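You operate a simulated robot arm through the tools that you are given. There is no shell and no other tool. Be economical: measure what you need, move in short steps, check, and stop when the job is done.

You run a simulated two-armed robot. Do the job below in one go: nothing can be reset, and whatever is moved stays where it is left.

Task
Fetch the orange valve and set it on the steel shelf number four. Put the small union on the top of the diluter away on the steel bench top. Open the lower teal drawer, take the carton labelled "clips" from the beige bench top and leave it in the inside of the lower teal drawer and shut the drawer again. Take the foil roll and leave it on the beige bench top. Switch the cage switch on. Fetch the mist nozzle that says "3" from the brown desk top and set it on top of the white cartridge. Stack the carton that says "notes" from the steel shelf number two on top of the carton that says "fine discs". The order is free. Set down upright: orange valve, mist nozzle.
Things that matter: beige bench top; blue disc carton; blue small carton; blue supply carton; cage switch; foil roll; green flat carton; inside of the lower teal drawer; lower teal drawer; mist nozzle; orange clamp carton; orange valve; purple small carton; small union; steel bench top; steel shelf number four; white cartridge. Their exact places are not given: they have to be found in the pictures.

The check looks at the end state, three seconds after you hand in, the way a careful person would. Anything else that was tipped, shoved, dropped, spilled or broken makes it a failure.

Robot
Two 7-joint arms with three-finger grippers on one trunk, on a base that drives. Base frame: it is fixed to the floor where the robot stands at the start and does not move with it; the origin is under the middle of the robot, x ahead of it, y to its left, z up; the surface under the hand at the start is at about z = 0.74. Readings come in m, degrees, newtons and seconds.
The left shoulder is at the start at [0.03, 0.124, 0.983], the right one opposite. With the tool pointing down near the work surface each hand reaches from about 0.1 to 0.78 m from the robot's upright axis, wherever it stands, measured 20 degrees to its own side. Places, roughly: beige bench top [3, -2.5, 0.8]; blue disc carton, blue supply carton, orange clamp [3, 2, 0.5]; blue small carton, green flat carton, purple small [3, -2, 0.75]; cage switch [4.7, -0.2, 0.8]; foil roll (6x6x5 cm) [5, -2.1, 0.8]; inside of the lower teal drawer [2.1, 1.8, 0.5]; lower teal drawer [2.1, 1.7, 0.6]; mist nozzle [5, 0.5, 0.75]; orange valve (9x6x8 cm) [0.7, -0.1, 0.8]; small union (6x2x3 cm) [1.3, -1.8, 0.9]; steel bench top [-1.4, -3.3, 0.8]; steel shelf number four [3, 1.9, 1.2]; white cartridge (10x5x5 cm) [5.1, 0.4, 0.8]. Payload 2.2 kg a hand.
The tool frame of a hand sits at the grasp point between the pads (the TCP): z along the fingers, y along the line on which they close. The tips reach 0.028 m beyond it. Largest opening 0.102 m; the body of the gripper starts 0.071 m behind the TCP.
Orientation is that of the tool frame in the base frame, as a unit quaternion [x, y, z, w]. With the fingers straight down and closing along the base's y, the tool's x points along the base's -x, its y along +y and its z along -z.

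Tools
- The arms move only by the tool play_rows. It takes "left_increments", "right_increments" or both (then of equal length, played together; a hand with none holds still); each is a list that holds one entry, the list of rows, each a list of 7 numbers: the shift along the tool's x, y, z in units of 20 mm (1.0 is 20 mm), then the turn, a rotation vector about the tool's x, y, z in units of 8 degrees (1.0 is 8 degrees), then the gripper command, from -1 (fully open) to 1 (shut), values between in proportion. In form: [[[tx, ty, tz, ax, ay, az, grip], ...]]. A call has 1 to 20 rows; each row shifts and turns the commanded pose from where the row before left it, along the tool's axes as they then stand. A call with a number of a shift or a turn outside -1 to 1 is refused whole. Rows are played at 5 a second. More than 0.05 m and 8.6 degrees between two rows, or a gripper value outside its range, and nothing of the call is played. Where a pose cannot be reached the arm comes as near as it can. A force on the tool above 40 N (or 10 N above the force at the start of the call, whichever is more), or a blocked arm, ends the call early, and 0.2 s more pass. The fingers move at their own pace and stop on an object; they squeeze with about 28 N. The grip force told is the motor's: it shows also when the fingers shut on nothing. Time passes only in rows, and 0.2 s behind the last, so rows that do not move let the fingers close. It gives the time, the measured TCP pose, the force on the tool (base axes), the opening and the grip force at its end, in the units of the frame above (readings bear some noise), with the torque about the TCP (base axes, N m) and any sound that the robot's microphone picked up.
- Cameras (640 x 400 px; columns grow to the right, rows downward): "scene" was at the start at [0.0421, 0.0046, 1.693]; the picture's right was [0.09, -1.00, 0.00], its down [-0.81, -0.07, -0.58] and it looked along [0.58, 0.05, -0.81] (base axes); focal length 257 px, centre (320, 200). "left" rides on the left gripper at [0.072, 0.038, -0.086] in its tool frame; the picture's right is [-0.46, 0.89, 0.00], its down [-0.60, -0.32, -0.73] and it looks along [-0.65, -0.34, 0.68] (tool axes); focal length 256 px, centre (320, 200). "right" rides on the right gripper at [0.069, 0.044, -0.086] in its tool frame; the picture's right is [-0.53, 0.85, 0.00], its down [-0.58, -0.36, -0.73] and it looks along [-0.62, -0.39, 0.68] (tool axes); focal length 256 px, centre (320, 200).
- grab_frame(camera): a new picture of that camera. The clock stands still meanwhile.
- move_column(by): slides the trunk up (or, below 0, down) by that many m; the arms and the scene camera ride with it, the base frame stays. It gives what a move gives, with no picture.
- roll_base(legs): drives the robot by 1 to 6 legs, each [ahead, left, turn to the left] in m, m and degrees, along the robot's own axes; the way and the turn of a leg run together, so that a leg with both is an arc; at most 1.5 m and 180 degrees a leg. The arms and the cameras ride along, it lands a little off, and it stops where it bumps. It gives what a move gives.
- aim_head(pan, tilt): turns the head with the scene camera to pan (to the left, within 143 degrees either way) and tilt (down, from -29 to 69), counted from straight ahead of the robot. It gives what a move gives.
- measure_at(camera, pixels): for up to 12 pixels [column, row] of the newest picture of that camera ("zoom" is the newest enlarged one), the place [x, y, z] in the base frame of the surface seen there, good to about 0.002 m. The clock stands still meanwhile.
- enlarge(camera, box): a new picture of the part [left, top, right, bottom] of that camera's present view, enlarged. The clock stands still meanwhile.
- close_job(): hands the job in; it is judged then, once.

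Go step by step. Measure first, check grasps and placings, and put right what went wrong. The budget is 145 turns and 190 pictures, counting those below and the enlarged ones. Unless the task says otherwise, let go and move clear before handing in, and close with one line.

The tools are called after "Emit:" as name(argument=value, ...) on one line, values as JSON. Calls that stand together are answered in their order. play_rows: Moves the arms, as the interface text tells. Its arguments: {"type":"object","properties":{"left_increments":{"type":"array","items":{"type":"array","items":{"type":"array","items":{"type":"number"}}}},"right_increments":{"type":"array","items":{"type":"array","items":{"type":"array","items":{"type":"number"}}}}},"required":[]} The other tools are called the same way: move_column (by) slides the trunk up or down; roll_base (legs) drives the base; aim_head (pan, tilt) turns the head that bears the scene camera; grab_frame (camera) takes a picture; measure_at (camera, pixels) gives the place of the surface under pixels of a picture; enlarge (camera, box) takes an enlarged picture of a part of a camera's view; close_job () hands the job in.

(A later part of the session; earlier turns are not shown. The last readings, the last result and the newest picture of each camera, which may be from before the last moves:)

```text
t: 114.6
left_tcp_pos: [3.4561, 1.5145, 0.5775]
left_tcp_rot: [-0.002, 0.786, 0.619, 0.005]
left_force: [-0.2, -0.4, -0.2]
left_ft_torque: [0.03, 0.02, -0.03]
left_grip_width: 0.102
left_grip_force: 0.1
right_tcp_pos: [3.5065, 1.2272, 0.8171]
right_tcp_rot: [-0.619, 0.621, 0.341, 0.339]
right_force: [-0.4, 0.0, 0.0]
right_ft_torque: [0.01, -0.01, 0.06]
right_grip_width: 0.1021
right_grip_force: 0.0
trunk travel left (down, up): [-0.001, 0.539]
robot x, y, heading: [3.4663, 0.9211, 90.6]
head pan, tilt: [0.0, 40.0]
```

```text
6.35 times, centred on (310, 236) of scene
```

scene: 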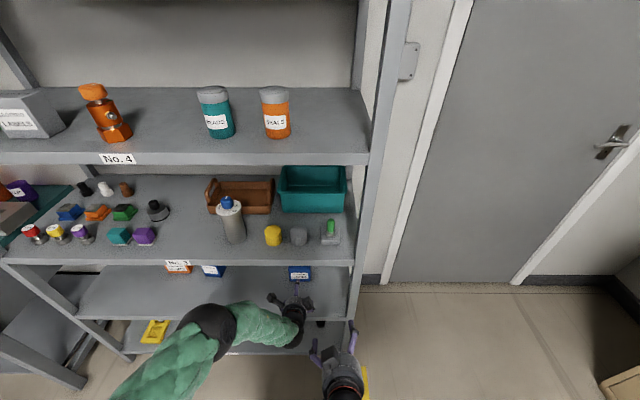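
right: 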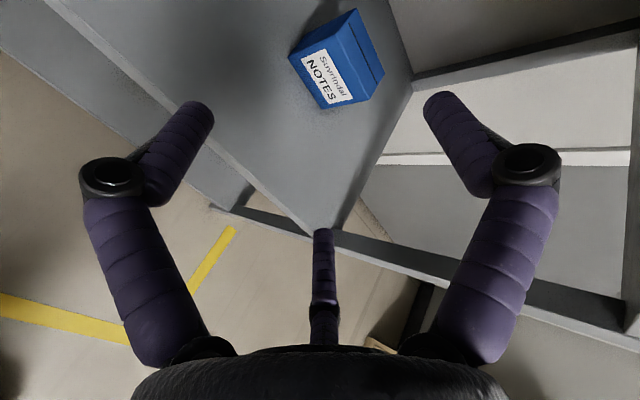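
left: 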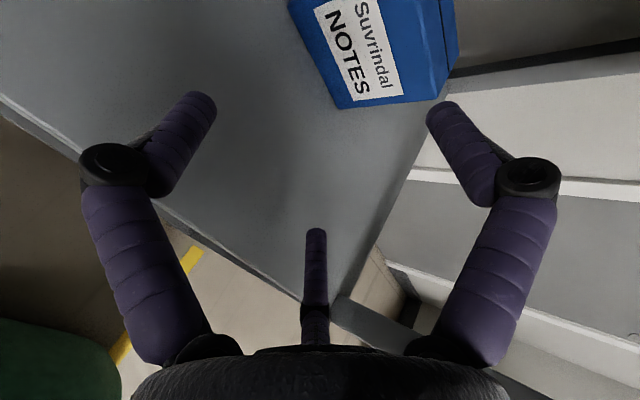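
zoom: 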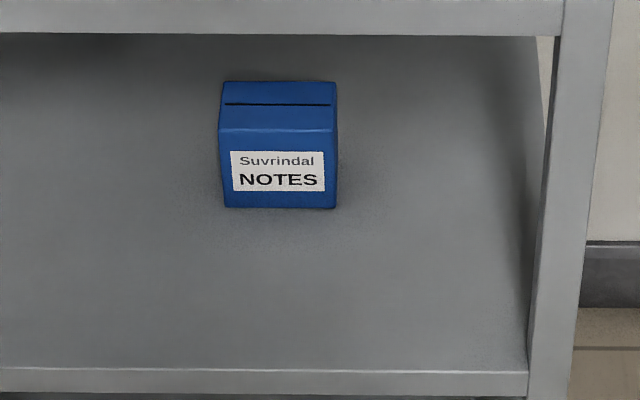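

It's now at z 0.5775, free. I'll measure the carton's edges precisely for the tight side clearance.

Emit:
measure_at(camera="zoom", pixels=[[222, 130], [336, 133], [229, 203], [333, 204], [225, 86], [333, 86], [280, 82], [278, 200], [228, 200], [300, 30], [300, 37]])

```text
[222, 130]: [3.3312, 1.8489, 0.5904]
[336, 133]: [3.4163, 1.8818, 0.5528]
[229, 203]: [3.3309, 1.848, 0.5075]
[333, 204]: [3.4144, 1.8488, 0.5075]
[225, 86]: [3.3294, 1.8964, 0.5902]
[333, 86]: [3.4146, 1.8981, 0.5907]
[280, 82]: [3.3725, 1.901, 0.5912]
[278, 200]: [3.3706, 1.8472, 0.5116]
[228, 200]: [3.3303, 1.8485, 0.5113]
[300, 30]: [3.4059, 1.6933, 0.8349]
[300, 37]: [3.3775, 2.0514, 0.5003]
```

The carton is 85 mm wide – too wide for the side pair – but only 54 mm deep. So I'll point the left hand sideways (+x) along the shelf, clamping front and back faces with the third finger above; first try that pose in free space.

Emit:
play_rows(left_increments=[[[0, 0, 0, 0, -0.911, 0.221, -1], [0, 0, 0, 0, -0.911, 0.221, -1], [0, 0, 0, 0, -0.911, 0.221, -1], [0, 0, 0, 0, -0.911, 0.221, -1], [0, 0, 0, 0, -0.911, 0.221, -1], [0, 0, 0, 0, -0.911, 0.221, -1], [0, 0, 0, 0, -0.911, 0.221, -1], [0, 0, 0, 0, -0.911, 0.221, -1], [0, 0, 0, 0, -0.911, 0.221, -1], [0, 0, 0, 0, -0.911, 0.221, -1], [0, 0, 0, 0, -0.911, 0.221, -1], [0, 0, 0, 0, -0.911, 0.221, -1], [0, 0, 0, 0, 0, 0, -1], [0, 0, 0, 0, 0, 0, -1]]])

Emit:
aim_head(pan=5, tilt=55)

Emit:
grab_frame(camera="scene")

```text
t: 117.6
left_tcp_pos: [3.4558, 1.5145, 0.5776]
left_tcp_rot: [-0.002, 0.785, 0.619, 0.004]
left_force: [0.0, -0.2, -0.6]
left_ft_torque: [0.01, 0.0, 0.02]
left_grip_width: 0.1022
left_grip_force: 0.1
left hand out of reach, approached as far as the arm can: row 1, 2, 3, 4, 5, 6, 7, 8, 9, 10, 11, 12
right_tcp_pos: [3.5065, 1.228, 0.8174]
right_tcp_rot: [-0.62, 0.621, 0.34, 0.338]
right_force: [0.0, -0.5, 0.8]
right_ft_torque: [0.01, -0.02, 0.01]
right_grip_width: 0.1018
right_grip_force: 0.1
trunk travel left (down, up): [-0.001, 0.539]
robot x, y, heading: [3.4641, 0.9187, 90.4]
head pan, tilt: [0.0, 40.0]
```

```text
t: 118.3
left_tcp_pos: [3.4553, 1.5137, 0.5765]
left_tcp_rot: [-0.002, 0.785, 0.619, 0.005]
left_force: [-0.6, 0.7, 0.3]
left_ft_torque: [-0.03, -0.03, 0.01]
left_grip_width: 0.102
left_grip_force: 0.1
right_tcp_pos: [3.5063, 1.2282, 0.817]
right_tcp_rot: [-0.62, 0.621, 0.34, 0.339]
right_force: [0.1, 0.7, 0.1]
right_ft_torque: [-0.02, 0.04, -0.02]
right_grip_width: 0.1022
right_grip_force: 0.1
trunk travel left (down, up): [-0.001, 0.539]
robot x, y, heading: [3.4642, 0.9187, 90.4]
head pan, tilt: [5.0, 55.0]
```

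```text
135 pictures are left
```

scene: 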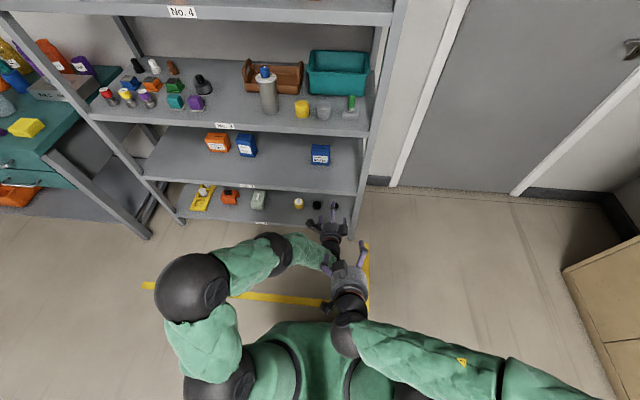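

The yaw is blocked there. Before rotating the carton, I'll measure the real gap between the lower finger pair – it may just pass 85 mm.

Emit:
enlarge(camera="scene", box=[290, 190, 370, 240])

Emit:
enlarge(camera="left", box=[60, 60, 580, 385])

```text
8.00 times, centred on (330, 215) of scene
```

zoom: 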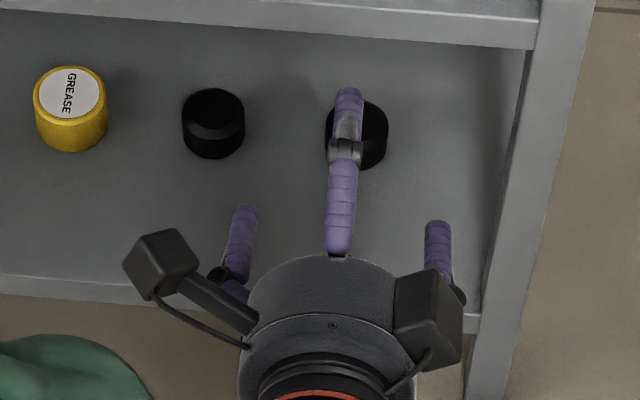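

```text
1.23 times, centred on (320, 222) of left
```

zoom: 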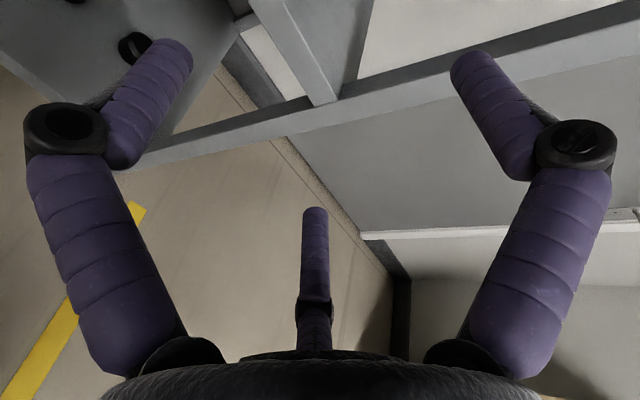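

Emit:
enlarge(camera="scene", box=[290, 190, 370, 240])

Emit:
measure_at(camera="zoom", pixels=[[255, 218], [245, 210], [235, 215], [427, 228], [437, 224], [448, 230], [250, 245], [428, 255], [349, 92], [222, 275], [457, 292]])

```text
8.00 times, centred on (330, 215) of scene
```

zoom: 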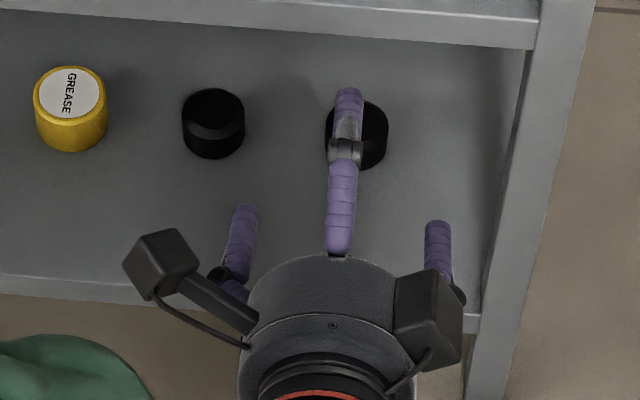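

```text
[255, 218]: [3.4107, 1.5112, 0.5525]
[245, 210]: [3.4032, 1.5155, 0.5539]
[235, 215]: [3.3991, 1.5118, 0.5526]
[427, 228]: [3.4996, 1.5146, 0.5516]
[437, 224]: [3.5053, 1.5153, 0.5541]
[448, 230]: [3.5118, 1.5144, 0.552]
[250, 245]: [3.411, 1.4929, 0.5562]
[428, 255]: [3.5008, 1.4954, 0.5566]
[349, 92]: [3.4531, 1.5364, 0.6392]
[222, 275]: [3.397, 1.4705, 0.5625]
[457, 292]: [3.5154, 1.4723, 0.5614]
```

The pair's inner gap is ~88.7 mm versus the 85 mm carton, so it fits with ~1.8 mm a side, and a touch would only nudge a light box. I'll align the base (left 0.083, ahead 0.25) and re-measure.

Emit:
roll_base(legs=[[0.22, 0.083, 0]])

Emit:
enlarge(camera="scene", box=[280, 170, 376, 230])

```text
t: 120.1
left_tcp_pos: [3.3696, 1.7299, 0.5766]
left_tcp_rot: [-0.002, 0.786, 0.619, 0.003]
left_force: [-1.0, -0.3, -0.3]
left_ft_torque: [0.04, -0.01, 0.03]
left_grip_width: 0.1019
left_grip_force: 0.1
right_tcp_pos: [3.4195, 1.4435, 0.8173]
right_tcp_rot: [0.62, -0.62, -0.341, -0.338]
right_force: [-0.8, 0.3, -0.8]
right_ft_torque: [0.02, 0.0, 0.0]
right_grip_width: 0.1017
right_grip_force: 0.0
trunk travel left (down, up): [-0.001, 0.539]
robot x, y, heading: [3.3775, 1.1324, 90.9]
head pan, tilt: [5.0, 55.0]
```

```text
6.67 times, centred on (328, 200) of scene
```

zoom: 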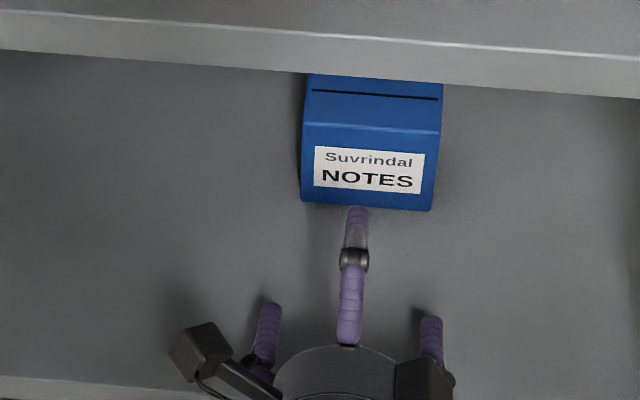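

Emit:
measure_at(camera="zoom", pixels=[[280, 312], [278, 330], [423, 323], [422, 340], [304, 130], [440, 136], [306, 197], [430, 206], [306, 165], [436, 170]])

```text
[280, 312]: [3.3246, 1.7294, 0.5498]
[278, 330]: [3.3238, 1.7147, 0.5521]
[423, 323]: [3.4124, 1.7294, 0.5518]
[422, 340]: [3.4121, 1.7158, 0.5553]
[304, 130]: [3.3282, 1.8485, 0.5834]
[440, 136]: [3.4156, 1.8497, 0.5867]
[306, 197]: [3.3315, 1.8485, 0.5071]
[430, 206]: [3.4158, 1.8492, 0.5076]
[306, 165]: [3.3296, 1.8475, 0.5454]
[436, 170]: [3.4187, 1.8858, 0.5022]
```

The finger gap centre is 3.3683 versus carton centre 3.3728, so I'll shift +4.5 mm and advance to just in front of it, then recheck.

Emit:
play_rows(left_increments=[[[-0.0375, 0.207, 0.85, 0, 0, 0, -1], [-0.0375, 0.207, 0.85, 0, 0, 0, -1], [-0.0375, 0.207, 0.85, 0, 0, 0, -1], [-0.0375, 0.207, 0.85, 0, 0, 0, -1], [-0.0375, 0.207, 0.85, 0, 0, 0, -1], [-0.0375, 0.207, 0.85, 0, 0, 0, -1], [0, 0, 0, 0, 0, 0, -1]]])

Emit:
enlarge(camera="scene", box=[288, 165, 368, 215])

```text
t: 121.7
left_tcp_pos: [3.3716, 1.8329, 0.5758]
left_tcp_rot: [-0.003, 0.785, 0.619, 0.003]
left_force: [-0.1, 0.4, 0.8]
left_ft_torque: [-0.02, 0.03, -0.02]
left_grip_width: 0.1018
left_grip_force: 0.0
right_tcp_pos: [3.4208, 1.4428, 0.8164]
right_tcp_rot: [0.62, -0.619, -0.342, -0.339]
right_force: [0.1, 0.8, -0.2]
right_ft_torque: [0.02, 0.04, 0.01]
right_grip_width: 0.1021
right_grip_force: 0.0
trunk travel left (down, up): [-0.001, 0.539]
robot x, y, heading: [3.3798, 1.1351, 90.6]
head pan, tilt: [5.0, 55.0]
```

```text
8.00 times, centred on (328, 190) of scene
```

zoom: 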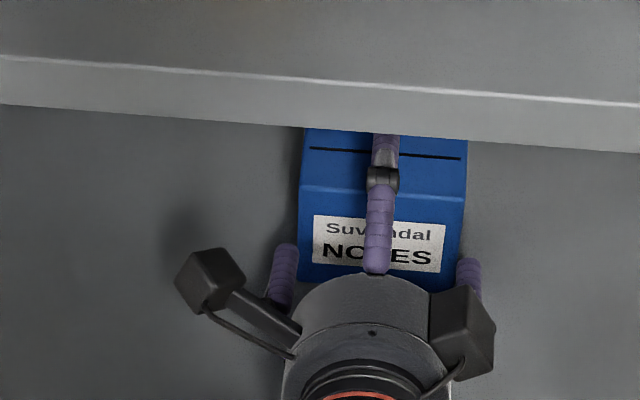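

Emit:
measure_at(camera="zoom", pixels=[[296, 255], [294, 270], [459, 266], [460, 280], [286, 245], [469, 260], [302, 230], [465, 230], [300, 265], [457, 255]])

```text
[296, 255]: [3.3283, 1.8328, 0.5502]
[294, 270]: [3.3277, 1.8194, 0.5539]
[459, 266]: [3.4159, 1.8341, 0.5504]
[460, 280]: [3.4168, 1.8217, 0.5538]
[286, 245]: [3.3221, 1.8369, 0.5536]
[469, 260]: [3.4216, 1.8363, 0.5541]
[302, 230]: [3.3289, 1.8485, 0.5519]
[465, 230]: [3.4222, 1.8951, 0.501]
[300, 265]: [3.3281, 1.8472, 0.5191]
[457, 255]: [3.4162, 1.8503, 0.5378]
```

Now fingers (3.328/3.416) and carton edges match, centred within 0.2 mm. I'll push in slowly and see whether the carton is entered or pushed.

Emit:
play_rows(left_increments=[[[0, 0.12, 0.49, 0, 0, 0, -1], [0, 0.12, 0.49, 0, 0, 0, -1], [0, 0.12, 0.49, 0, 0, 0, -1], [0, 0, 0, 0, 0, 0, -1]]])

Emit:
enlarge(camera="scene", box=[288, 165, 368, 215])

```text
t: 122.7
left_tcp_pos: [3.3726, 1.864, 0.5767]
left_tcp_rot: [-0.003, 0.786, 0.618, 0.004]
left_force: [-0.8, -0.4, -0.6]
left_ft_torque: [0.0, 0.0, 0.01]
left_grip_width: 0.1017
left_grip_force: 0.1
right_tcp_pos: [3.4214, 1.443, 0.8171]
right_tcp_rot: [0.621, -0.62, -0.341, -0.338]
right_force: [0.0, -0.4, -0.2]
right_ft_torque: [-0.01, -0.03, 0.0]
right_grip_width: 0.1017
right_grip_force: 0.1
trunk travel left (down, up): [-0.001, 0.539]
robot x, y, heading: [3.3775, 1.1358, 90.6]
head pan, tilt: [5.0, 55.0]
```

```text
8.00 times, centred on (328, 190) of scene
```

zoom: 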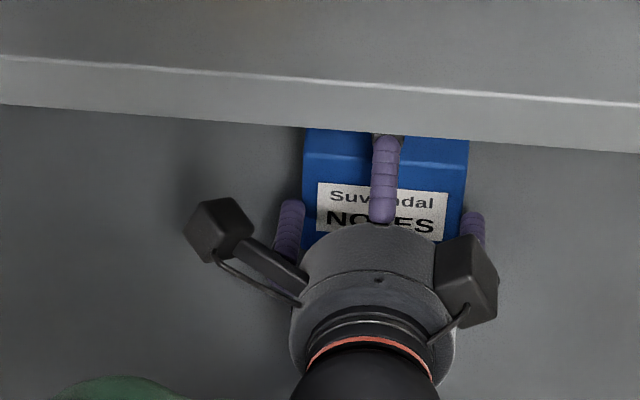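

The label moved up in the view, so the carton was pushed back some. I'll measure.

Emit:
measure_at(camera="zoom", pixels=[[306, 190], [305, 215], [463, 200], [330, 156], [440, 162], [303, 210], [301, 225], [466, 215], [292, 202], [474, 214]])

```text
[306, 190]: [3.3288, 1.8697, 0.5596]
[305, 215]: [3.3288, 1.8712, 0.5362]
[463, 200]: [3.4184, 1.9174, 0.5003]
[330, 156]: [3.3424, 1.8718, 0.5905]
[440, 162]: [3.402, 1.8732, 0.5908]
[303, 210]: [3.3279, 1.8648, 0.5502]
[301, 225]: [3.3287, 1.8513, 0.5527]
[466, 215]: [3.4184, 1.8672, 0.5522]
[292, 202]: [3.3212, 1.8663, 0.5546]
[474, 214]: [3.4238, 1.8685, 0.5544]
```

The left finger just clips the carton's edge (3.3285 vs 3.3288) while the right has ~2.5 mm spare. I'll back off 8 mm, shift 1.5 mm left and try again.

Emit:
play_rows(left_increments=[[[0, -0.1, -0.4, 0, 0, 0, -1], [0.08, 0, 0, 0, 0, 0, -1], [0, 0, 0, 0, 0, 0, -1], [0, 0.08, 0.33, 0, 0, 0, -1], [0, 0.08, 0.33, 0, 0, 0, -1], [0, 0.08, 0.33, 0, 0, 0, -1], [0, 0.08, 0.33, 0, 0, 0, -1], [0, 0, 0, 0, 0, 0, -1]]])

Emit:
enlarge(camera="scene", box=[288, 160, 368, 210])

Emit:
measure_at(camera="zoom", pixels=[[330, 180], [440, 190], [306, 225], [461, 235], [310, 230], [455, 225], [320, 200], [450, 205]])

```text
t: 124.5
left_tcp_pos: [3.3724, 1.883, 0.5769]
left_tcp_rot: [-0.002, 0.785, 0.62, 0.003]
left_force: [-0.1, -0.4, -0.1]
left_ft_torque: [0.0, -0.03, -0.02]
left_grip_width: 0.102
left_grip_force: 0.0
right_tcp_pos: [3.4197, 1.4428, 0.8172]
right_tcp_rot: [0.621, -0.619, -0.341, -0.338]
right_force: [-0.7, 0.7, -0.4]
right_ft_torque: [0.03, -0.02, 0.01]
right_grip_width: 0.1021
right_grip_force: 0.0
trunk travel left (down, up): [-0.001, 0.539]
robot x, y, heading: [3.3788, 1.1329, 90.9]
head pan, tilt: [5.0, 55.0]
```

```text
8.00 times, centred on (328, 185) of scene
```

zoom: 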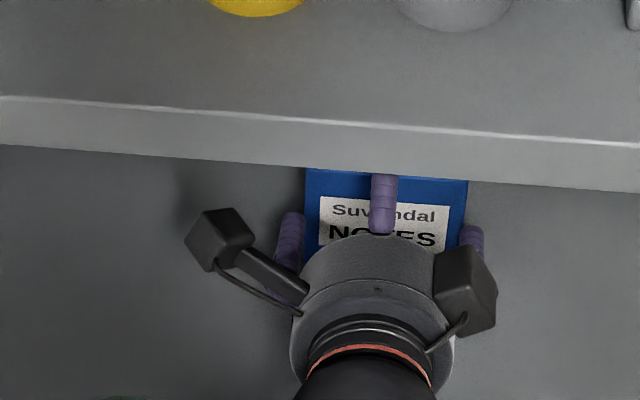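

```text
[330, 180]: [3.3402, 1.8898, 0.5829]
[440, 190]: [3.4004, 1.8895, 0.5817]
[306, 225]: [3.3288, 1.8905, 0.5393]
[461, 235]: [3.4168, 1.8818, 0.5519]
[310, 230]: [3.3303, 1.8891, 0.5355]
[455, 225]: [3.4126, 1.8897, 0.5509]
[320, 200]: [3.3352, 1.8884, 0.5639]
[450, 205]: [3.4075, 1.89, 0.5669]
```

The pair still only pushes it (front now y≈1.89, unturned); the gap is a hair short. Instead I'll turn the carton ~90° with the closed fist pushing its right end, then clamp its 54 mm width.

Emit:
play_rows(left_increments=[[[0, -0.16, -0.66, 0, 0, 0, -1], [0, -0.2, -0.84, 0, 0, 0, -1], [0, -0.2, -0.84, 0, 0, 0, -1], [-0.5, -0.4, 0.1, 0, 0, 0, 1], [-0.5, -0.4, 0.1, 0, 0, 0, 1], [-0.5, -0.4, 0.1, 0, 0, 0, 1], [0, 0, 0, 0, 0, 0, 1], [0, 0, 0, 0, 0, 0, 1]]])

Emit:
enlarge(camera="scene", box=[288, 160, 368, 210])

```text
t: 126.3
left_tcp_pos: [3.4016, 1.8342, 0.5525]
left_tcp_rot: [-0.003, 0.785, 0.619, 0.004]
left_force: [-0.4, -0.2, 0.3]
left_ft_torque: [-0.04, 0.03, 0.02]
left_grip_width: 0.0023
left_grip_force: 28.2
right_tcp_pos: [3.4202, 1.4429, 0.8171]
right_tcp_rot: [0.621, -0.62, -0.341, -0.338]
right_force: [-0.9, 0.3, 0.9]
right_ft_torque: [0.02, -0.01, 0.0]
right_grip_width: 0.102
right_grip_force: 0.1
trunk travel left (down, up): [-0.001, 0.539]
robot x, y, heading: [3.3773, 1.1367, 90.9]
head pan, tilt: [5.0, 55.0]
```

```text
8.00 times, centred on (328, 185) of scene
```

zoom: 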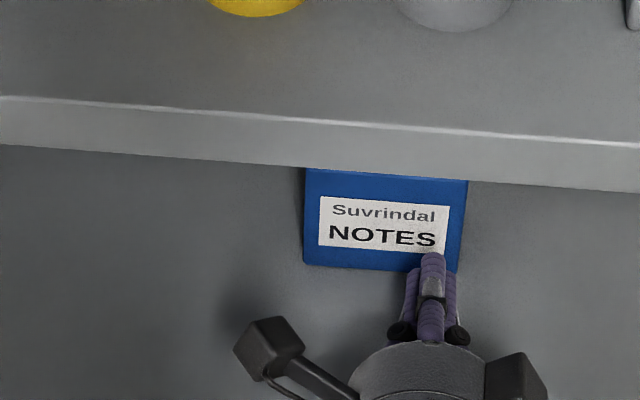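

The fist sits at x≈3.402, right in front of the carton's right end. I'll shift 8 mm right and push 0.085 m in.

Emit:
play_rows(left_increments=[[[-0.4, 0, 0, 0, 0, 0, 1], [0, 0.2, 0.83, 0, 0, 0, 1], [0, 0.2, 0.83, 0, 0, 0, 1], [0, 0.2, 0.83, 0, 0, 0, 1], [0, 0.2, 0.83, 0, 0, 0, 1], [0, 0.2, 0.83, 0, 0, 0, 1], [0, 0, 0, 0, 0, 0, 1]]])

Emit:
aim_head(pan=5, tilt=50)

Emit:
enlarge(camera="scene", box=[278, 180, 374, 240])

Emit:
grab_frame(camera="left")

```text
t: 127.9
left_tcp_pos: [3.4101, 1.9214, 0.5529]
left_tcp_rot: [-0.002, 0.786, 0.619, 0.004]
left_force: [0.3, -0.5, 0.0]
left_ft_torque: [-0.01, 0.0, -0.01]
left_grip_width: 0.0021
left_grip_force: 27.9
right_tcp_pos: [3.4193, 1.4428, 0.8174]
right_tcp_rot: [-0.62, 0.62, 0.34, 0.338]
right_force: [-0.8, 0.1, 0.2]
right_ft_torque: [0.02, 0.03, -0.02]
right_grip_width: 0.1019
right_grip_force: 0.0
trunk travel left (down, up): [-0.001, 0.539]
robot x, y, heading: [3.3761, 1.1349, 90.6]
head pan, tilt: [5.0, 55.0]
```

```text
t: 128.5
left_tcp_pos: [3.409, 1.9209, 0.5533]
left_tcp_rot: [-0.002, 0.785, 0.619, 0.003]
left_force: [0.2, 0.2, -0.1]
left_ft_torque: [-0.04, 0.02, -0.04]
left_grip_width: 0.0021
left_grip_force: 28.1
right_tcp_pos: [3.4204, 1.4421, 0.817]
right_tcp_rot: [-0.62, 0.621, 0.34, 0.338]
right_force: [-0.3, -0.6, 0.7]
right_ft_torque: [-0.04, 0.04, 0.0]
right_grip_width: 0.1021
right_grip_force: 0.1
trunk travel left (down, up): [-0.001, 0.539]
robot x, y, heading: [3.3786, 1.1347, 90.7]
head pan, tilt: [5.0, 50.0]
```

```text
6.67 times, centred on (326, 210) of scene
```

zoom: 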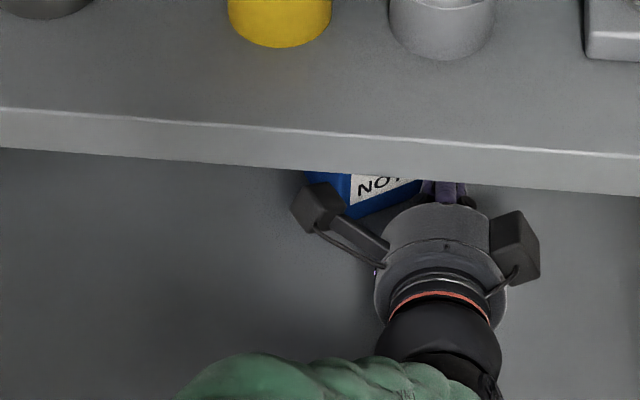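

```text
125 pictures are left
```

left: 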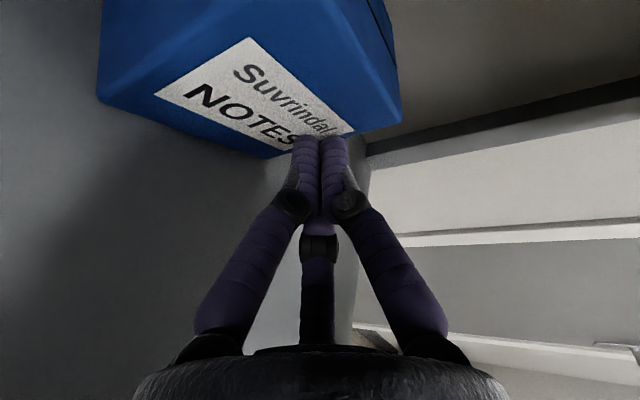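

Emit:
measure_at(camera="left", pixels=[[110, 100], [250, 150], [300, 150], [390, 115], [245, 45], [130, 40], [380, 60]])

```text
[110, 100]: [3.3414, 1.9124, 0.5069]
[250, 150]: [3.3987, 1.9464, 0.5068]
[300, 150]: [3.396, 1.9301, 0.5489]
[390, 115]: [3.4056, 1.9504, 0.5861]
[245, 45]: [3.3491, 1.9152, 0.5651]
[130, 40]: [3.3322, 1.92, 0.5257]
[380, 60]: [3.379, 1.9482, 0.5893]
```

The carton has turned ~31° CCW. Next I'll go round to its left and push the front-left corner toward +x to turn it further without going deeper.

Emit:
play_rows(left_increments=[[[0, -0.236, -0.972, 0, 0, 0, 1], [0, -0.236, -0.972, 0, 0, 0, 1], [0, -0.236, -0.972, 0, 0, 0, 1], [0, -0.236, -0.972, 0, 0, 0, 1], [1, 0, 0, 0, 0, 0, 1], [1, 0, 0, 0, 0, 0, 1], [1, 0, 0, 0, 0, 0, 1], [1, 0, 0, 0, 0, 0, 1], [1, 0, 0, 0, 0, 0, 1], [1, 0, 0, 0, 0, 0, 1], [0, 0.21, 0.86, 0, 0, 0, 1], [0, 0.21, 0.86, 0, 0, 0, 1], [0, 0.21, 0.86, 0, 0, 0, 1], [-0.85, 0, 0, 0, 0, 0, 1], [-0.85, 0, 0, 0, 0, 0, 1], [-0.85, 0, 0, 0, 0, 0, 1], [-0.85, 0, 0, 0, 0, 0, 1], [-0.85, 0, 0, 0, 0, 0, 1], [0, 0, 0, 0, 0, 0, 1]]])

Emit:
grab_frame(camera="left")

Emit:
enlarge(camera="scene", box=[278, 180, 374, 240])

```text
t: 132.5
left_tcp_pos: [3.4335, 1.8976, 0.5809]
left_tcp_rot: [-0.003, 0.785, 0.619, 0.004]
left_force: [-0.3, 0.2, -0.1]
left_ft_torque: [0.01, 0.01, 0.0]
left_grip_width: 0.0019
left_grip_force: 27.7
left hand out of reach, approached as far as the arm can: row 7, 8, 9, 10, 11
right_tcp_pos: [3.4208, 1.4439, 0.8175]
right_tcp_rot: [0.621, -0.62, -0.341, -0.338]
right_force: [-0.5, 0.1, 0.0]
right_ft_torque: [0.02, 0.01, 0.0]
right_grip_width: 0.1018
right_grip_force: 0.0
trunk travel left (down, up): [-0.001, 0.539]
robot x, y, heading: [3.3781, 1.1316, 90.9]
head pan, tilt: [5.0, 50.0]
```

```text
124 pictures are left
```

left: 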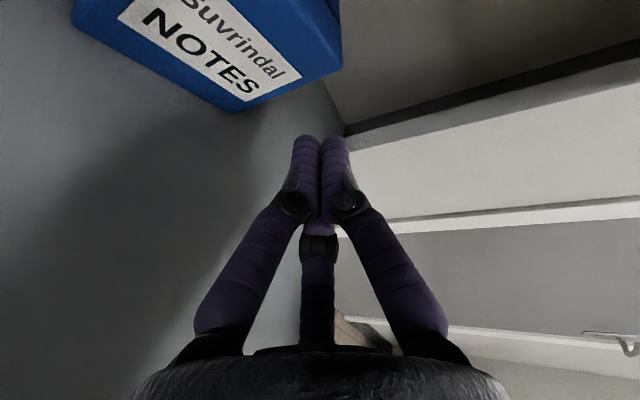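

```text
6.67 times, centred on (326, 210) of scene
```

zoom: 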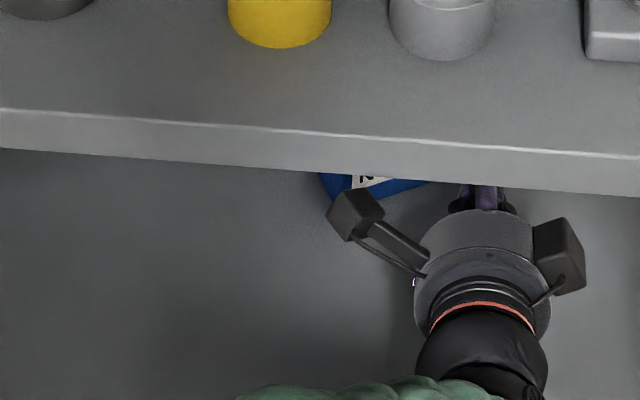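

The arm could not go left in this pose, so I'll use the base for sideways motion. First, where is the carton now?

Emit:
measure_at(camera="left", pixels=[[80, 28], [235, 110], [240, 100], [180, 75], [330, 72], [340, 20], [280, 100]])

Emit:
play_rows(left_increments=[[[0, -0.2, -0.83, 0, 0, 0, 1], [0, -0.2, -0.83, 0, 0, 0, 1], [0, -0.2, -0.83, 0, 0, 0, 1], [0, -0.2, -0.83, 0, 0, 0, 1], [0, -0.4, 0.1, 0, 0, 0, 1], [0, -0.4, 0.1, 0, 0, 0, 1]]])

Emit:
roll_base(legs=[[0, 0.16, 0]])

Emit:
grab_frame(camera="left")

```text
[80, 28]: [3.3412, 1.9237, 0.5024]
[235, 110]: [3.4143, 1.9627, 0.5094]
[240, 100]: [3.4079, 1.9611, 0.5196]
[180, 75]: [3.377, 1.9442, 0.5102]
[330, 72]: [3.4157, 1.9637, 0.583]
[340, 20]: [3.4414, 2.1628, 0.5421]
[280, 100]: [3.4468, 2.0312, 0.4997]
```

```text
t: 133.9
left_tcp_pos: [3.4337, 1.8291, 0.5644]
left_tcp_rot: [-0.002, 0.785, 0.619, 0.004]
left_force: [-0.5, -0.5, -0.4]
left_ft_torque: [0.02, -0.01, 0.01]
left_grip_width: 0.002
left_grip_force: 28.1
right_tcp_pos: [3.42, 1.4436, 0.8171]
right_tcp_rot: [0.621, -0.62, -0.341, -0.338]
right_force: [0.0, 1.0, 0.0]
right_ft_torque: [0.0, 0.04, -0.01]
right_grip_width: 0.1021
right_grip_force: 0.1
trunk travel left (down, up): [-0.001, 0.539]
robot x, y, heading: [3.379, 1.1343, 90.7]
head pan, tilt: [5.0, 50.0]
```

```text
t: 135.3
left_tcp_pos: [3.2761, 1.828, 0.565]
left_tcp_rot: [-0.003, 0.785, 0.619, 0.003]
left_force: [0.0, -0.1, 0.0]
left_ft_torque: [0.01, 0.03, -0.01]
left_grip_width: 0.0023
left_grip_force: 28.1
right_tcp_pos: [3.2637, 1.4411, 0.8184]
right_tcp_rot: [0.621, -0.62, -0.341, -0.338]
right_force: [-0.3, 0.0, 0.0]
right_ft_torque: [0.01, -0.03, 0.0]
right_grip_width: 0.1022
right_grip_force: 0.1
trunk travel left (down, up): [-0.001, 0.539]
robot x, y, heading: [3.2198, 1.1352, 90.7]
head pan, tilt: [5.0, 50.0]
```

```text
122 pictures are left
```

left: 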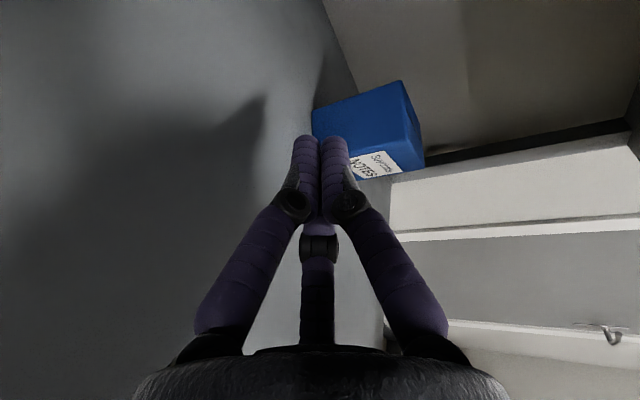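

Front-left corner is at (3.341,1.924), turned 28°. I'll drive in 0.09 m on its left, then push right 0.09 m with the base.

Emit:
roll_base(legs=[[0.09, 0, 0], [0, -0.1, 0]])

Emit:
grab_frame(camera="left")

Emit:
enlarge(camera="scene", box=[278, 160, 374, 220])

```text
t: 137.2
left_tcp_pos: [3.3783, 1.9164, 0.5645]
left_tcp_rot: [-0.003, 0.785, 0.619, 0.004]
left_force: [-0.5, -0.3, -0.1]
left_ft_torque: [0.01, 0.02, 0.01]
left_grip_width: 0.0024
left_grip_force: 28.5
right_tcp_pos: [3.3624, 1.5306, 0.8169]
right_tcp_rot: [-0.62, 0.621, 0.34, 0.338]
right_force: [-1.1, -0.6, 0.4]
right_ft_torque: [0.0, -0.03, 0.02]
right_grip_width: 0.1022
right_grip_force: 0.0
trunk travel left (down, up): [-0.001, 0.539]
robot x, y, heading: [3.3189, 1.2212, 90.5]
head pan, tilt: [5.0, 50.0]
```

```text
121 pictures are left
```

left: 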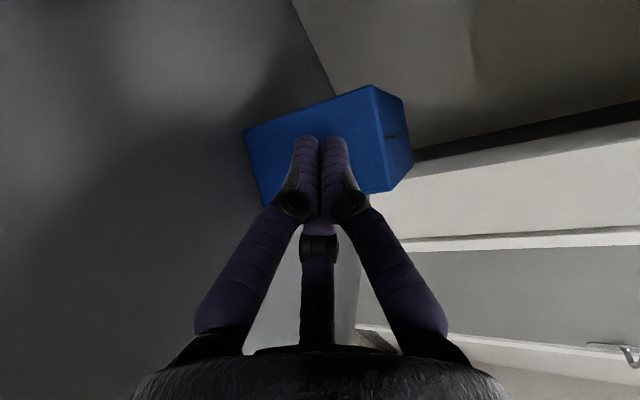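

```text
6.67 times, centred on (326, 190) of scene
```

zoom: 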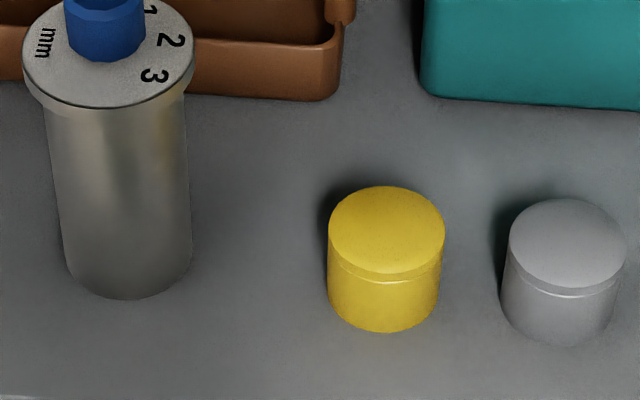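

Emit:
measure_at(camera="left", pixels=[[252, 135], [268, 198], [365, 92], [385, 182], [400, 110], [408, 160], [280, 160]])

```text
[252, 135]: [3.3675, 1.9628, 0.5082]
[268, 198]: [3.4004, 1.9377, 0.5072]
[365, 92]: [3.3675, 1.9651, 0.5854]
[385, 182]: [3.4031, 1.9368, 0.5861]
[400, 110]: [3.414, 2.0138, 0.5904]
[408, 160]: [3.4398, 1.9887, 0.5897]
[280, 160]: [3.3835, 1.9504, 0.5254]
```

Turned 51° now. One more push: back 8 mm and 0.045 m further right.

Emit:
roll_base(legs=[[-0.008, 0, 0], [0, -0.045, 0]])

Emit:
grab_frame(camera="left")

```text
t: 138.4
left_tcp_pos: [3.4235, 1.9096, 0.5659]
left_tcp_rot: [-0.002, 0.785, 0.619, 0.004]
left_force: [0.6, -0.3, -0.3]
left_ft_torque: [0.0, 0.0, 0.05]
left_grip_width: 0.002
left_grip_force: 28.0
right_tcp_pos: [3.4085, 1.5231, 0.8177]
right_tcp_rot: [-0.62, 0.621, 0.341, 0.339]
right_force: [-0.7, 0.5, 0.0]
right_ft_torque: [0.0, 0.01, -0.05]
right_grip_width: 0.102
right_grip_force: 0.0
trunk travel left (down, up): [-0.001, 0.539]
robot x, y, heading: [3.3646, 1.2168, 90.6]
head pan, tilt: [5.0, 50.0]
```

```text
119 pictures are left
```

left: 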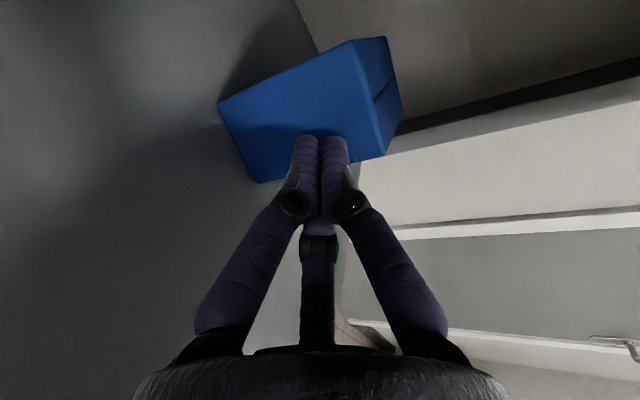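

Emit:
measure_at(camera="left", pixels=[[226, 107], [258, 176], [352, 48], [372, 155], [384, 45], [397, 110], [240, 130]])

```text
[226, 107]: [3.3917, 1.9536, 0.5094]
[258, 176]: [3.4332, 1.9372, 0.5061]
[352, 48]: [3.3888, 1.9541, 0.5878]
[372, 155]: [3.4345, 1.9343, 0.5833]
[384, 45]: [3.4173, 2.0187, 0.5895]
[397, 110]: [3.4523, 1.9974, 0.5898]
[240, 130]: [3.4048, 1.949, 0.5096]
```

Turned 67° now. One more small push (back 5 mm, right 25 mm) to get nearer 90°.

Emit:
roll_base(legs=[[-0.006, 0, 0], [0, -0.028, 0]])

Emit:
grab_frame(camera="left")

```text
t: 139.6
left_tcp_pos: [3.4509, 1.9032, 0.5638]
left_tcp_rot: [-0.001, 0.786, 0.619, 0.005]
left_force: [0.1, -0.6, 0.3]
left_ft_torque: [-0.01, 0.02, 0.02]
left_grip_width: 0.0024
left_grip_force: 27.9
right_tcp_pos: [3.4377, 1.5172, 0.8179]
right_tcp_rot: [-0.619, 0.621, 0.34, 0.339]
right_force: [0.3, 0.1, 0.3]
right_ft_torque: [0.03, 0.0, 0.0]
right_grip_width: 0.1017
right_grip_force: 0.1
trunk travel left (down, up): [-0.001, 0.539]
robot x, y, heading: [3.3945, 1.2083, 90.8]
head pan, tilt: [5.0, 50.0]
```

```text
118 pictures are left
```

left: 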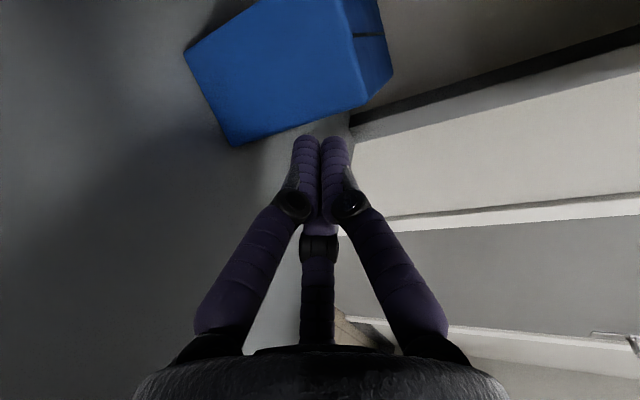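

Emit:
measure_at(camera="left", pixels=[[190, 55], [230, 140], [300, 5], [360, 98], [390, 70], [210, 90], [235, 138]])

```text
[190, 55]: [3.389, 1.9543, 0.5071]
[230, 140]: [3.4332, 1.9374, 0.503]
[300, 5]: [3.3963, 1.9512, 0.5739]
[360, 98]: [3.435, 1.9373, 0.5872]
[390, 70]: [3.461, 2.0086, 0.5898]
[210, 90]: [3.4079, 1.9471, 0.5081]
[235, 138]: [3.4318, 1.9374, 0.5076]
```

The fist slid past; the carton is turned ~70°, near face from (3.389,1.954) to (3.435,1.937). That's enough: open, centre the hand on x≈3.418, enter, and let closing square it up.

Emit:
roll_base(legs=[[-0.07, 0.033, 0]])

Emit:
play_rows(left_increments=[[[0, 0.8, -0.19, 0, 0, 0, -1], [0, 0, 0, 0, 0, 0, -1], [0, 0, 0, 0, 0, 0, -1], [0, 0, 0, 0, 0, 0, -1]]])

Emit:
roll_base(legs=[[0.13, 0, 0]])

Emit:
grab_frame(camera="left")

```text
t: 140.6
left_tcp_pos: [3.4208, 1.8335, 0.5637]
left_tcp_rot: [-0.001, 0.786, 0.619, 0.004]
left_force: [0.1, 0.0, 0.6]
left_ft_torque: [0.03, -0.01, -0.01]
left_grip_width: 0.0023
left_grip_force: 28.0
right_tcp_pos: [3.4052, 1.4465, 0.8175]
right_tcp_rot: [-0.62, 0.621, 0.34, 0.339]
right_force: [0.6, -0.4, -0.4]
right_ft_torque: [0.01, -0.02, -0.04]
right_grip_width: 0.1019
right_grip_force: 0.0
trunk travel left (down, up): [-0.001, 0.539]
robot x, y, heading: [3.3641, 1.1368, 90.4]
head pan, tilt: [5.0, 50.0]
```

```text
t: 141.6
left_tcp_pos: [3.4199, 1.8323, 0.5814]
left_tcp_rot: [-0.002, 0.785, 0.619, 0.005]
left_force: [-0.1, 0.2, 0.4]
left_ft_torque: [0.0, -0.03, -0.01]
left_grip_width: 0.1021
left_grip_force: 0.1
right_tcp_pos: [3.4044, 1.4448, 0.8178]
right_tcp_rot: [-0.62, 0.621, 0.34, 0.338]
right_force: [-0.7, -0.2, -0.7]
right_ft_torque: [-0.02, 0.02, -0.01]
right_grip_width: 0.1021
right_grip_force: 0.1
trunk travel left (down, up): [-0.001, 0.539]
robot x, y, heading: [3.3605, 1.1356, 90.5]
head pan, tilt: [5.0, 50.0]
```

```text
t: 142.9
left_tcp_pos: [3.418, 1.9599, 0.5789]
left_tcp_rot: [-0.001, 0.786, 0.619, 0.004]
left_force: [0.7, 1.3, 0.1]
left_ft_torque: [0.0, 0.02, 0.01]
left_grip_width: 0.1019
left_grip_force: 0.1
right_tcp_pos: [3.4044, 1.5745, 0.8177]
right_tcp_rot: [0.62, -0.62, -0.34, -0.338]
right_force: [0.9, -0.2, 0.2]
right_ft_torque: [-0.04, 0.01, 0.03]
right_grip_width: 0.1021
right_grip_force: 0.0
trunk travel left (down, up): [-0.001, 0.539]
robot x, y, heading: [3.3593, 1.269, 90.6]
head pan, tilt: [5.0, 50.0]
```

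```text
117 pictures are left
```

left: 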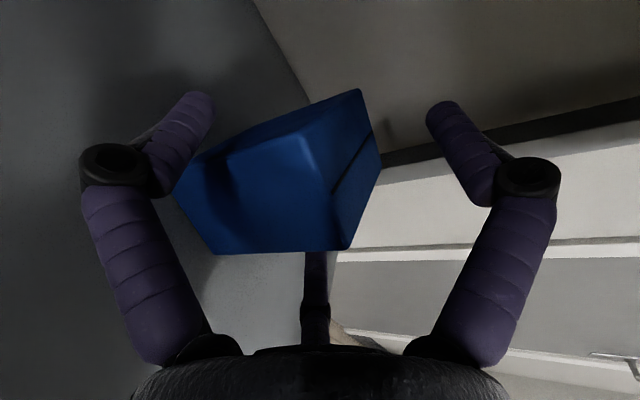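

The carton is between the fingers. I'll go 12 mm further and close.

Emit:
roll_base(legs=[[0.012, 0, 0]])

Emit:
play_rows(left_increments=[[[0, 0, 0, 0, 0, 0, 0], [0, 0, 0, 0, 0, 0, 1], [0, 0, 0, 0, 0, 0, 1], [0, 0, 0, 0, 0, 0, 1], [0, 0, 0, 0, 0, 0, 1]]])

Emit:
grab_frame(camera="left")

```text
t: 143.7
left_tcp_pos: [3.419, 1.958, 0.5776]
left_tcp_rot: [0.004, 0.787, 0.616, 0.005]
left_force: [-0.4, -0.3, -0.4]
left_ft_torque: [-0.01, 0.01, 0.04]
left_grip_width: 0.1021
left_grip_force: 0.1
right_tcp_pos: [3.4031, 1.5785, 0.8204]
right_tcp_rot: [0.619, -0.619, -0.343, -0.342]
right_force: [0.1, 0.3, -0.2]
right_ft_torque: [0.02, -0.01, -0.02]
right_grip_width: 0.102
right_grip_force: 0.0
trunk travel left (down, up): [-0.001, 0.539]
robot x, y, heading: [3.3626, 1.2784, 90.6]
head pan, tilt: [5.0, 50.0]
```

```text
t: 144.9
left_tcp_pos: [3.4184, 1.9572, 0.5765]
left_tcp_rot: [0.003, 0.788, 0.616, 0.004]
left_force: [-0.5, 0.1, -2.4]
left_ft_torque: [-0.1, 0.05, -0.01]
left_grip_width: 0.0702
left_grip_force: 28.5
right_tcp_pos: [3.4024, 1.5799, 0.8208]
right_tcp_rot: [-0.619, 0.619, 0.343, 0.341]
right_force: [-0.2, 1.0, 0.0]
right_ft_torque: [0.0, 0.02, -0.01]
right_grip_width: 0.1021
right_grip_force: 0.2
trunk travel left (down, up): [-0.001, 0.539]
robot x, y, heading: [3.3618, 1.2797, 90.7]
head pan, tilt: [5.0, 50.0]
```

```text
116 pictures are left
```

left: 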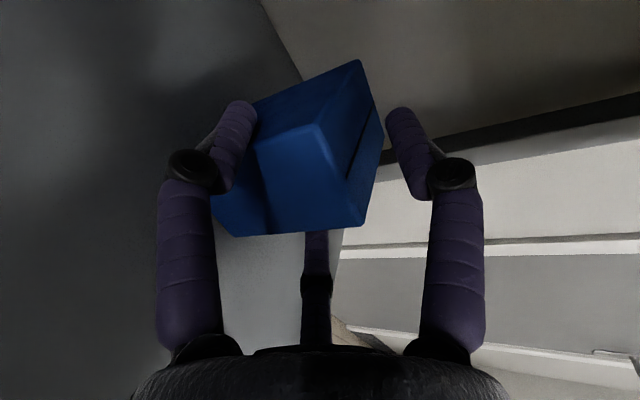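

Gripped at 0.070 m. The base seems to have just touched the rack (both hands pitched slightly), so no further forward. I'll lift with the trunk by 3 cm and check.

Emit:
move_column(by=0.03)

Emit:
grab_frame(camera="left")

```text
t: 145.6
left_tcp_pos: [3.42, 1.9404, 0.5719]
left_tcp_rot: [0.011, 0.805, 0.593, 0.005]
left_force: [-0.6, 0.2, -1.5]
left_ft_torque: [-0.12, 0.0, 0.04]
left_grip_width: 0.0655
left_grip_force: 27.5
right_tcp_pos: [3.4017, 1.585, 0.8475]
right_tcp_rot: [-0.62, 0.62, 0.34, 0.34]
right_force: [0.5, -0.3, 0.3]
right_ft_torque: [0.02, 0.01, -0.01]
right_grip_width: 0.102
right_grip_force: 0.1
trunk travel left (down, up): [-0.031, 0.509]
robot x, y, heading: [3.362, 1.2783, 90.7]
head pan, tilt: [5.0, 50.0]
```

```text
115 pictures are left
```

left: 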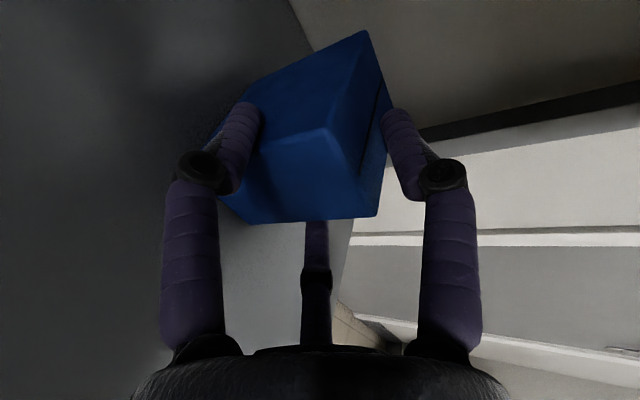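

The left hand didn't rise with the trunk: its forearm is pressing on shelf 3's edge. I'll lower back, pull the carton toward the front with the base, and measure the forearm.

Emit:
move_column(by=-0.03)

Emit:
roll_base(legs=[[-0.1, 0, 0]])

Emit:
aim_head(pan=5, tilt=52)

Emit:
grab_frame(camera="scene")

Emit:
grab_frame(camera="left")

```text
t: 146.4
left_tcp_pos: [3.4207, 1.9592, 0.5803]
left_tcp_rot: [0.004, 0.787, 0.617, 0.004]
left_force: [-0.8, -1.1, -1.6]
left_ft_torque: [-0.11, 0.03, 0.02]
left_grip_width: 0.0657
left_grip_force: 28.2
right_tcp_pos: [3.403, 1.5796, 0.8217]
right_tcp_rot: [-0.618, 0.618, 0.344, 0.342]
right_force: [0.0, -0.4, -0.5]
right_ft_torque: [0.0, 0.01, 0.01]
right_grip_width: 0.1019
right_grip_force: 0.0
trunk travel left (down, up): [-0.001, 0.539]
robot x, y, heading: [3.3608, 1.2762, 90.4]
head pan, tilt: [5.0, 50.0]
```

```text
t: 147.5
left_tcp_pos: [3.4193, 1.8628, 0.5697]
left_tcp_rot: [0.002, 0.79, 0.613, 0.004]
left_force: [-0.8, -2.9, 4.4]
left_ft_torque: [-0.26, -0.12, -0.08]
left_grip_width: 0.0656
left_grip_force: 28.0
right_tcp_pos: [3.4033, 1.4865, 0.8175]
right_tcp_rot: [-0.62, 0.621, 0.34, 0.339]
right_force: [-0.3, 0.1, 0.9]
right_ft_torque: [0.03, 0.01, 0.01]
right_grip_width: 0.102
right_grip_force: 0.0
trunk travel left (down, up): [-0.001, 0.539]
robot x, y, heading: [3.3602, 1.1804, 91.0]
head pan, tilt: [5.0, 50.0]
```

```text
t: 148.1
left_tcp_pos: [3.4206, 1.8643, 0.5701]
left_tcp_rot: [0.003, 0.79, 0.613, 0.005]
left_force: [-1.2, -0.8, 1.8]
left_ft_torque: [-0.15, -0.09, -0.01]
left_grip_width: 0.0656
left_grip_force: 28.1
right_tcp_pos: [3.4035, 1.4854, 0.8172]
right_tcp_rot: [-0.62, 0.62, 0.341, 0.339]
right_force: [-0.6, 0.2, -0.9]
right_ft_torque: [-0.01, 0.02, 0.04]
right_grip_width: 0.102
right_grip_force: 0.1
trunk travel left (down, up): [-0.001, 0.539]
robot x, y, heading: [3.3608, 1.1764, 90.8]
head pan, tilt: [5.0, 52.0]
```

```text
114 pictures are left
```

scene: 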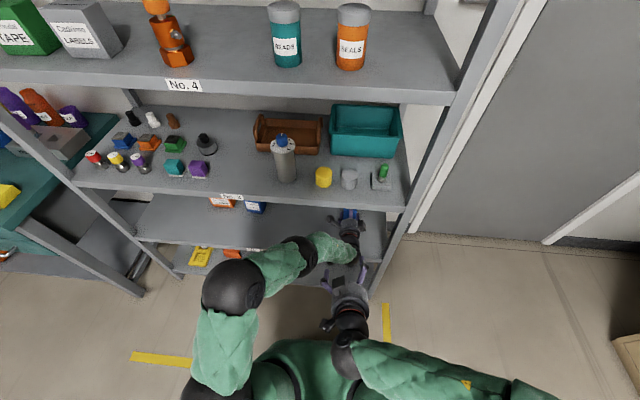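

```text
113 pictures are left
```

left: 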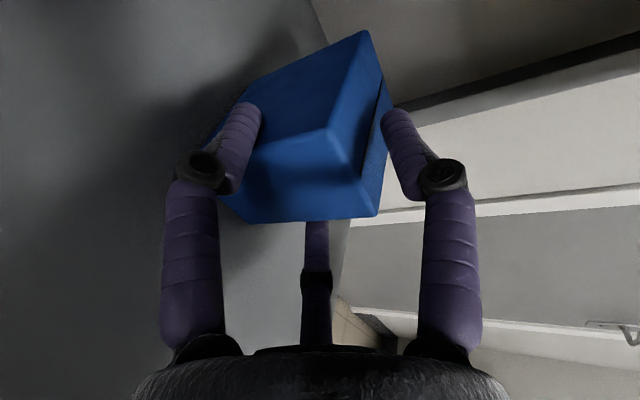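

Emit:
measure_at(camera="scene", pixels=[[300, 240], [308, 238], [330, 236], [350, 236], [352, 222], [310, 250], [280, 250], [235, 265], [280, 205], [260, 198], [250, 208]])

Emit:
enlarge(camera="scene", box=[200, 180, 400, 305])

```text
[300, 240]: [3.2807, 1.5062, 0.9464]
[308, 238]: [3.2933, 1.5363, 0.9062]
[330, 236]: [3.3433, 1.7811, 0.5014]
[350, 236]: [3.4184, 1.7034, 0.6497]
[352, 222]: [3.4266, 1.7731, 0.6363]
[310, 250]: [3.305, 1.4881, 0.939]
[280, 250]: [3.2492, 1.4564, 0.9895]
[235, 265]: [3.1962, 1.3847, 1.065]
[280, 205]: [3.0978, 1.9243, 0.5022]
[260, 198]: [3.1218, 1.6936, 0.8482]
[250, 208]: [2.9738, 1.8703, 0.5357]
```

```text
3.20 times, centred on (300, 242) of scene
```

zoom: 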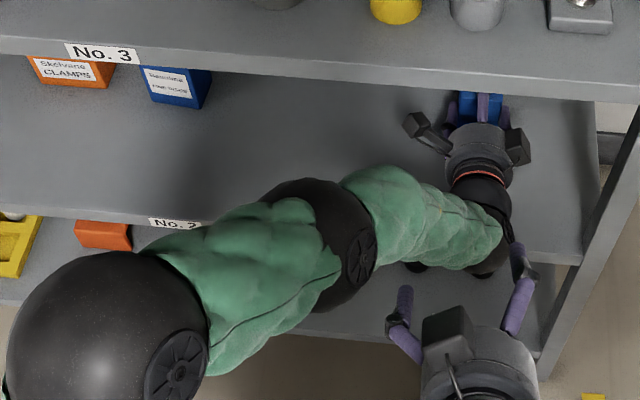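

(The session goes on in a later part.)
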